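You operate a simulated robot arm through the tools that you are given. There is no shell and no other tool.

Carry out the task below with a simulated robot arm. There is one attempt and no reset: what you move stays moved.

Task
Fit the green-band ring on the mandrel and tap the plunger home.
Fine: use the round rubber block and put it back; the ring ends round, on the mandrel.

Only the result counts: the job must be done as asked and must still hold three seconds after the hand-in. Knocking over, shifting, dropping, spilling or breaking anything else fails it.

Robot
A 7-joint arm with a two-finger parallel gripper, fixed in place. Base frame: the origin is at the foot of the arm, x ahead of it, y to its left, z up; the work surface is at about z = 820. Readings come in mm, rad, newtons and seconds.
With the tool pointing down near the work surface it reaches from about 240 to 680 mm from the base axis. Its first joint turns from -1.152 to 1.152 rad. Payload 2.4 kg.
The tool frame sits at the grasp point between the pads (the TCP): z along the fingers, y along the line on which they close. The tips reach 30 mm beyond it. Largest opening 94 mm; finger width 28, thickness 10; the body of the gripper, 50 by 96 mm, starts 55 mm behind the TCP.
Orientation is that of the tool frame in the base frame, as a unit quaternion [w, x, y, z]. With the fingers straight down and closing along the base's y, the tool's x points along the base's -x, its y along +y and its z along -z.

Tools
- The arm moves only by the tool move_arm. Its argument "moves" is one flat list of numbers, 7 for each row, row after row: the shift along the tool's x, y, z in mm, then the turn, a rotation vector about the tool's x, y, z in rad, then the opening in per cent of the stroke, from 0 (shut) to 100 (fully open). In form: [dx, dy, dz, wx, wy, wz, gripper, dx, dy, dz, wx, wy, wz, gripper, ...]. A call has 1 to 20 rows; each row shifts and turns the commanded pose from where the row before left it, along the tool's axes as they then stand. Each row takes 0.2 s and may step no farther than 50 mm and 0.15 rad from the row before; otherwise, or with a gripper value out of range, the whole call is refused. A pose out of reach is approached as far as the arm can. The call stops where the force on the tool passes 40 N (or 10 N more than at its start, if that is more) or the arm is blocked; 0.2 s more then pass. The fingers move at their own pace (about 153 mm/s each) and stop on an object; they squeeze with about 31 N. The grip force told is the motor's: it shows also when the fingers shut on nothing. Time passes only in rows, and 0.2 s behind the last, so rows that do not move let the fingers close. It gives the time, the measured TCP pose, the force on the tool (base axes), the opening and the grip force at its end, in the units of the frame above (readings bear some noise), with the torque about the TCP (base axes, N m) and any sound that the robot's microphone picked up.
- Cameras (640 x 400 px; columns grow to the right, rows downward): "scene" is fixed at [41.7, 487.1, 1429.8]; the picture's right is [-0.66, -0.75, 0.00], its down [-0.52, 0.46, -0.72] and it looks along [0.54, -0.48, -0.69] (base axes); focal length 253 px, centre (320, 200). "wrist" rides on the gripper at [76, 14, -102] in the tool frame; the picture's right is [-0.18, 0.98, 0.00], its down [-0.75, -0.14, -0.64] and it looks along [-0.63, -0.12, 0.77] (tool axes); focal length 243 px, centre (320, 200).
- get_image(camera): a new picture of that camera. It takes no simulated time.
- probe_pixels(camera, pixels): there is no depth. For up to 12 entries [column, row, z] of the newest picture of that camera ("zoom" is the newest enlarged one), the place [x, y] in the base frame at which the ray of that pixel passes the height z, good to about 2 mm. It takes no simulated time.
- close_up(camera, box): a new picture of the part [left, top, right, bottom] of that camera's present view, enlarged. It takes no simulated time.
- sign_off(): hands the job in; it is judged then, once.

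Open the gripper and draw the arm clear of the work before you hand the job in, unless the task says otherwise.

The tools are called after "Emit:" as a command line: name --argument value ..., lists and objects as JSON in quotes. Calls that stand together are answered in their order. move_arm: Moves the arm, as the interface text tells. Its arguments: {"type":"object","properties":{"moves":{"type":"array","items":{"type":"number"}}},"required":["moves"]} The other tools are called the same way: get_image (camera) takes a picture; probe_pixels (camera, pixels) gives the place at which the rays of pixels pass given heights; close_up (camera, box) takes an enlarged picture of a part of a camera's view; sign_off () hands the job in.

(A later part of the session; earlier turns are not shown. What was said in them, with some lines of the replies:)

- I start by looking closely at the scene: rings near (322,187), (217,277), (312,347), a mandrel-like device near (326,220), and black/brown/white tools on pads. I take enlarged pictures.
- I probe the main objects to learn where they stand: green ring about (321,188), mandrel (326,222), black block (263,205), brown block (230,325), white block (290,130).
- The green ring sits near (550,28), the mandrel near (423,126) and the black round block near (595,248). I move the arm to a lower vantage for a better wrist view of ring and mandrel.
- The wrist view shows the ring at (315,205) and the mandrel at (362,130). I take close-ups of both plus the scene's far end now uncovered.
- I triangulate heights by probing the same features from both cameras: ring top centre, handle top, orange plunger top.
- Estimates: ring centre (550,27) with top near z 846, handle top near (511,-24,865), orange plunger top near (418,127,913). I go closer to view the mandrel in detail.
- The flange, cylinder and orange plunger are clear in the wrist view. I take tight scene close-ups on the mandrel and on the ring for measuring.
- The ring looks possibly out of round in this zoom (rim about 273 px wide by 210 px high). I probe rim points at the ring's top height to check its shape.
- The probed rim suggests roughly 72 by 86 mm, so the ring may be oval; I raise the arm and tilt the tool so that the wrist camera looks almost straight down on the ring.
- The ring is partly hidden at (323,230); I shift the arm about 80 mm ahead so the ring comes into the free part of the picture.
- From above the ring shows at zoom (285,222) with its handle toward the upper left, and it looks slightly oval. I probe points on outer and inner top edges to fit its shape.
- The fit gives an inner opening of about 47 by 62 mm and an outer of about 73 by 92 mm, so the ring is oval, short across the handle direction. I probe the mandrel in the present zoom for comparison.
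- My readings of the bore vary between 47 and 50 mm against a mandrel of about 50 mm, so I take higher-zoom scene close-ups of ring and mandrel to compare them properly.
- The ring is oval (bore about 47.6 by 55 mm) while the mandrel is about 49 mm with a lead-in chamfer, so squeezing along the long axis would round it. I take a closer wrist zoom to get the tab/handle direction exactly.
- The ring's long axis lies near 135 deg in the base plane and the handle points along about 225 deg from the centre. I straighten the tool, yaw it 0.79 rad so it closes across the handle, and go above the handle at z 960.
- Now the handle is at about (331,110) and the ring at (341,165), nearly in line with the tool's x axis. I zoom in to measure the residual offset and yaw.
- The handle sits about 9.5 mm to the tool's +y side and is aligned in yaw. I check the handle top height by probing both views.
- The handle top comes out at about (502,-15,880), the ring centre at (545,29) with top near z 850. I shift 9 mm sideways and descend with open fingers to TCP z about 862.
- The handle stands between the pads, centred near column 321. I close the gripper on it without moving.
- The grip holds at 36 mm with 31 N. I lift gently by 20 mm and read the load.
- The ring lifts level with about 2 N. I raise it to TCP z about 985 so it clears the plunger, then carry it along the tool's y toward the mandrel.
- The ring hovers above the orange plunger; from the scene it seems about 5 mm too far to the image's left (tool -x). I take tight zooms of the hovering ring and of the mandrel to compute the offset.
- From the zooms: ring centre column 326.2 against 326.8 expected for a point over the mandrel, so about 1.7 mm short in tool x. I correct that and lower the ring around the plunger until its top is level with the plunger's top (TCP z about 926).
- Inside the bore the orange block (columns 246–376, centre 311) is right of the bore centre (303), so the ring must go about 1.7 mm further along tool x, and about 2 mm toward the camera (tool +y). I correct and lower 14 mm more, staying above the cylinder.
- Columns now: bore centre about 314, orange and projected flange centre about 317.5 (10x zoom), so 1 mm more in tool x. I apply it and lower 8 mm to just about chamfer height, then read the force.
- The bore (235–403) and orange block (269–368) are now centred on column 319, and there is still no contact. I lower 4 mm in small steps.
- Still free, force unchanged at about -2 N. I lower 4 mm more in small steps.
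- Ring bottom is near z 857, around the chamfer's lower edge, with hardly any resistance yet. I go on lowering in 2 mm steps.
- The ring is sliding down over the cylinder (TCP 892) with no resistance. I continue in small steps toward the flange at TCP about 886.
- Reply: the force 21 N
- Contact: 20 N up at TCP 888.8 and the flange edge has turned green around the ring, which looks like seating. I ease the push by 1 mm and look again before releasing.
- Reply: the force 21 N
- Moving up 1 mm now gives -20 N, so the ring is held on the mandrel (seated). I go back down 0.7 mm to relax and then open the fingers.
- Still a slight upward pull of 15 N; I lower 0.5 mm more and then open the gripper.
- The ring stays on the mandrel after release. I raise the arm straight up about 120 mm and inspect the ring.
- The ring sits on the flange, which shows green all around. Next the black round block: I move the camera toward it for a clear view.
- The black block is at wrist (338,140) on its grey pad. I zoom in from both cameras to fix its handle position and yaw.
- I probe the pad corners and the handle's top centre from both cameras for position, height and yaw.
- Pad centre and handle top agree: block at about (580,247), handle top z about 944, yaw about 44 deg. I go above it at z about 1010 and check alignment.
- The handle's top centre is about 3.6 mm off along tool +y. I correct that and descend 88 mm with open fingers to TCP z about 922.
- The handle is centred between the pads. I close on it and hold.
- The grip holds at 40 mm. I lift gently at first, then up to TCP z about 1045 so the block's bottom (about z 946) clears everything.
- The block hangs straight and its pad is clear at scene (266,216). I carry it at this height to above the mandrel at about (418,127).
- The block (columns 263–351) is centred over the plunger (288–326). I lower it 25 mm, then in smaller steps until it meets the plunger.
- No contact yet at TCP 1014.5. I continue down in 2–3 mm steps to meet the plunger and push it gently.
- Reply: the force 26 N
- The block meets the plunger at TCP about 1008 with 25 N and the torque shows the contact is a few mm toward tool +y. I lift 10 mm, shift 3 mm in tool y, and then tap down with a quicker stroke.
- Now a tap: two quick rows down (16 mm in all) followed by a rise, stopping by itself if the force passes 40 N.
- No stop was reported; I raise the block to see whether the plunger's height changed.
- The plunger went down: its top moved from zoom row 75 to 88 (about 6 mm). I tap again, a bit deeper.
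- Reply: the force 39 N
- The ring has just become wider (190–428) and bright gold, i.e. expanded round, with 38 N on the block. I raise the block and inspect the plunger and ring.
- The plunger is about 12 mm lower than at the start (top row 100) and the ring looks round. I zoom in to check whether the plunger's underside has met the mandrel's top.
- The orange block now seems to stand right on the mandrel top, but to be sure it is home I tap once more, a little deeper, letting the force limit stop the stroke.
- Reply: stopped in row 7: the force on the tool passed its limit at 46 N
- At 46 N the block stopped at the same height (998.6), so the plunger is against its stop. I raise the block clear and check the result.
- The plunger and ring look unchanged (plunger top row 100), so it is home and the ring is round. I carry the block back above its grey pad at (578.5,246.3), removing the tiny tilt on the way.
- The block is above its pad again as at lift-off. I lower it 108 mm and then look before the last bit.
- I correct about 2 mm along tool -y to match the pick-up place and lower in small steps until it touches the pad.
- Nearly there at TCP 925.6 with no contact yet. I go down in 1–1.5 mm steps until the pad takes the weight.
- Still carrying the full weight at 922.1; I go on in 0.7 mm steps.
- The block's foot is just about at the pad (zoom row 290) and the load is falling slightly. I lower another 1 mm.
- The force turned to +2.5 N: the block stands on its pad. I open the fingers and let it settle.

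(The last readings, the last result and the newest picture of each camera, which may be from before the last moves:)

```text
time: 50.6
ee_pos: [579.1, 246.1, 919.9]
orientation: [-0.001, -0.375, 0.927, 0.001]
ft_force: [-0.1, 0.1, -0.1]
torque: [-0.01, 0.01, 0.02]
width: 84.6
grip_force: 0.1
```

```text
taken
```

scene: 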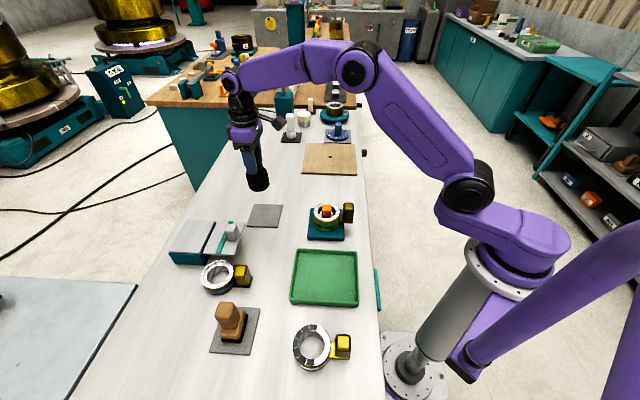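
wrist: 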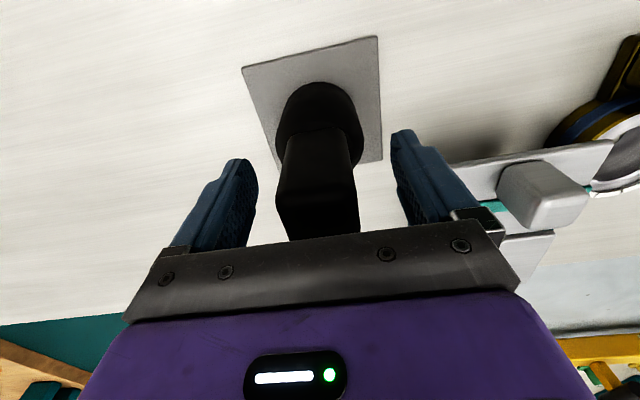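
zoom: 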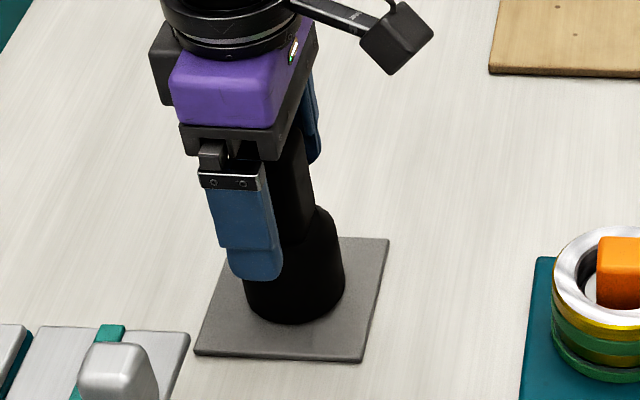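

The block stands upright in its old place (foot at zoom (294,322), as before). I rise straight up 130 mm.

Emit:
move_arm --moves '[0, 0, -10, 0, 0, 0, 100, 0, 0, -20, 0, 0, 0, 100, 0, 0, -33, 0, 0, 0, 100, 0, 0, -33, 0, 0, 0, 100, 0, 0, -34, 0, 0, 0, 100, 0, 0, 0, 0, 0, 0, 100]'

Emit:
get_image --camera "scene"

Emit:
close_up --camera "scene" --box '[245, 178, 290, 233]'

Emit:
close_up --camera "scene" --box '[303, 193, 353, 238]'

```text
time: 52.0
ee_pos: [578.7, 246.4, 1050.7]
orientation: [0.0, -0.375, 0.927, 0.001]
ft_force: [0.5, -0.3, 0.5]
torque: [0.02, 0.0, 0.01]
width: 94.2
grip_force: 0.0
```

```text
taken
```

scene: 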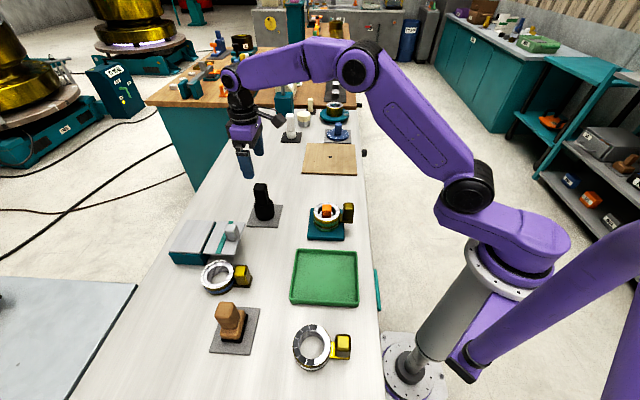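

```text
7.27 times, centred on (268, 206) of scene
```

zoom: 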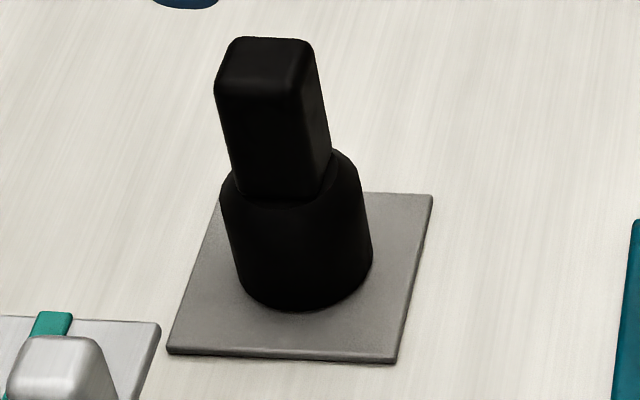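

```text
8.89 times, centred on (328, 216) of scene
```

zoom: 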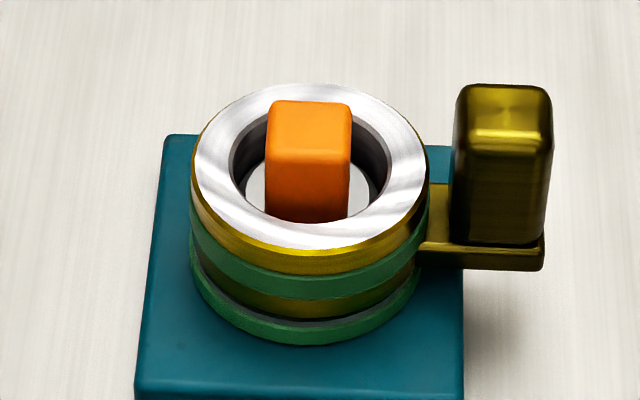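

All in place. For a final roundness check I bring the camera above the mandrel, tilted to look nearly straight down.

Emit:
move_arm --moves '[35, 9.9, -7, 0, 0, 0, 100, 35, 9.9, -7, 0, 0, 0, 100, 35, 9.9, -7, 0, 0, 0, 100, 35, 9.9, -7, 0, 0, 0, 100, 35, 9.9, -7, 0, 0, 0, 100, 0, 0, 0, 0, 0.14, 0, 100, 0, 0, 0, 0, 0.14, 0, 100, 0, 0, 0, 0, 0.14, 0, 100, 0, 0, 0, 0, 0.14, 0, 100, 0, 0, 0, 0, 0, 0, 100]'

Emit:
get_image --camera "wrist"

Emit:
get_image --camera "scene"

```text
time: 54.2
ee_pos: [419.5, 159.1, 1083.4]
orientation: [-0.257, -0.362, 0.89, -0.103]
ft_force: [0.0, -0.4, 0.7]
torque: [0.0, 0.04, -0.01]
width: 93.9
grip_force: 0.2
```

```text
taken
```

wrist: 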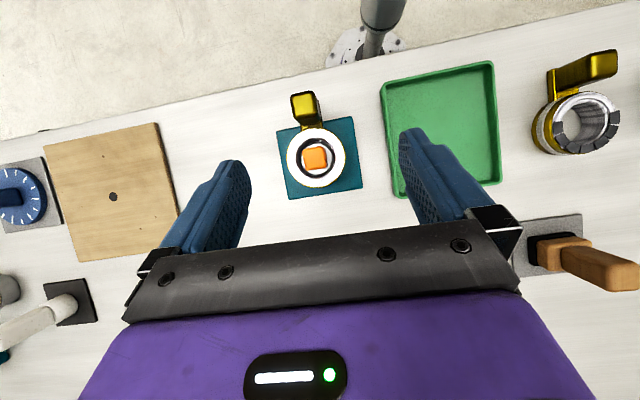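

```text
taken
```

scene: 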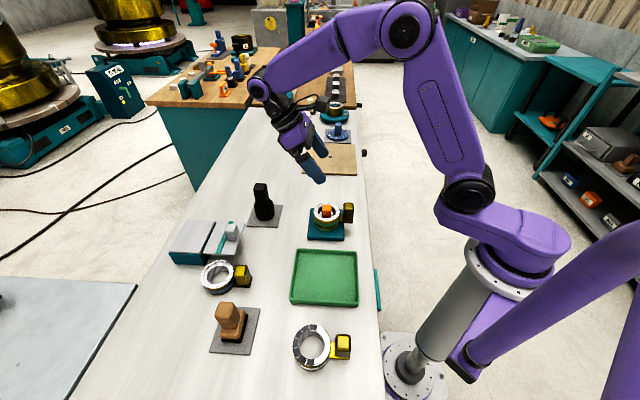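

The ring shows at wrist (316,160), almost plan view. I zoom in on it to judge roundness and that the plunger is centred.

Emit:
close_up --camera "wrist" --box '[270, 122, 366, 198]'

Emit:
close_up --camera "scene" --box '[303, 193, 353, 238]'

```text
5.26 times, centred on (318, 160) of wrist
```

zoom: 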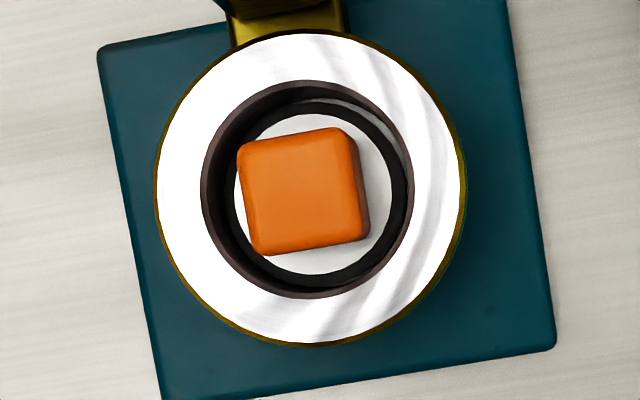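

```text
8.89 times, centred on (328, 216) of scene
```

zoom: 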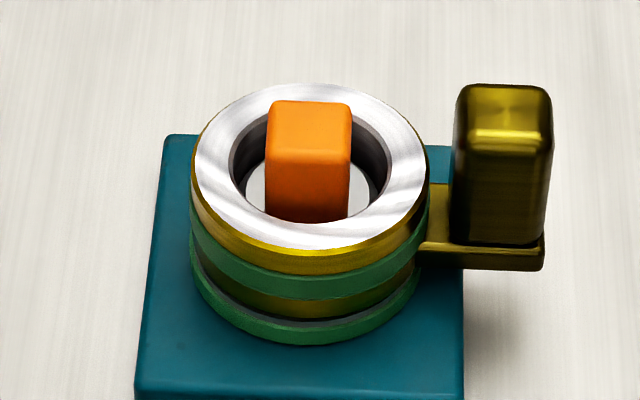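

The ring is round (310 by 317 px), on the flange, with the plunger home; all else is unmoved. I straighten the tool and draw the arm up and away before handing in.

Emit:
move_arm --moves '[0, 0, -15, 0, -0.14, 0, 100, 0, 0, -15, 0, -0.14, 0, 100, 0, 0, -20, 0, -0.14, 0, 100, 0, 0, -20, 0, -0.14, 0, 100, 10, -25, -20, 0, 0, 0, 100, 10, -25, -20, 0, 0, 0, 100, 10, -25, 0, 0, 0, 0, 100, 0, 0, 0, 0, 0, 0, 100]'

Emit:
get_image --camera "scene"

Emit:
close_up --camera "scene" --box '[230, 170, 370, 260]'

```text
time: 56.0
ee_pos: [465.6, 99.5, 1188.5]
orientation: [0.0, -0.375, 0.927, 0.001]
ft_force: [-0.3, -1.5, 0.1]
torque: [0.0, 0.0, -0.03]
width: 94.2
grip_force: 0.0
```

```text
taken
```

scene: 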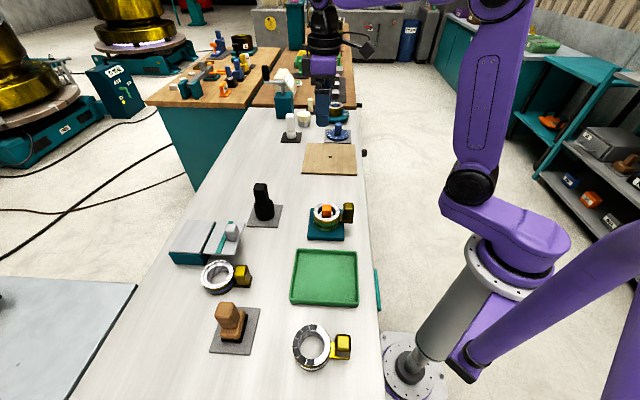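

```text
4.44 times, centred on (300, 215) of scene
```

zoom: 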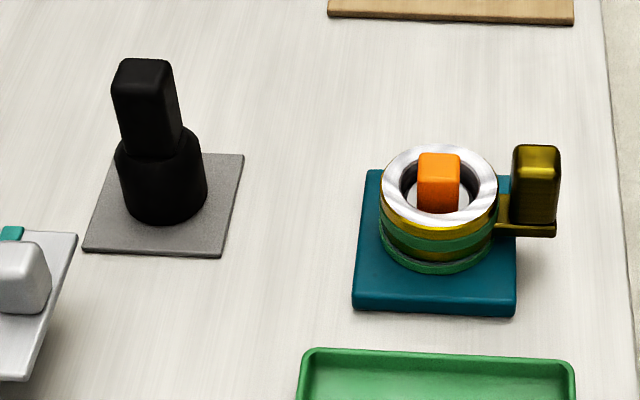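

The last pictures show the ring round on the mandrel at (326,217), the plunger home, and the black block back on its pad at (263,205). The gripper is open and the arm is well clear, so I hand the job in.

Emit:
sign_off

```text
The job is handed in.
```

The job is done and handed in. The green-band ring is on the mandrel, the plunger is home, and the round rubber block is back on its pad.

- **Ring:** It was oval at the start (bore about 48 by 55 mm). It went down over the mandrel without resistance and seated on the flange. When the plunger was tapped down, the ring became round. A near-overhead close-up afterwards showed it round to within about 2%.
- **Plunger:** It moved about 12 mm over two taps. A third tap stopped at the same height at 46 N, so it is against its stop.
- **Rubber block:** I used the black round one and set it back within about 2 mm of where it stood.

In the final pictures nothing else has moved. The gripper is open and the arm is well clear of the work.
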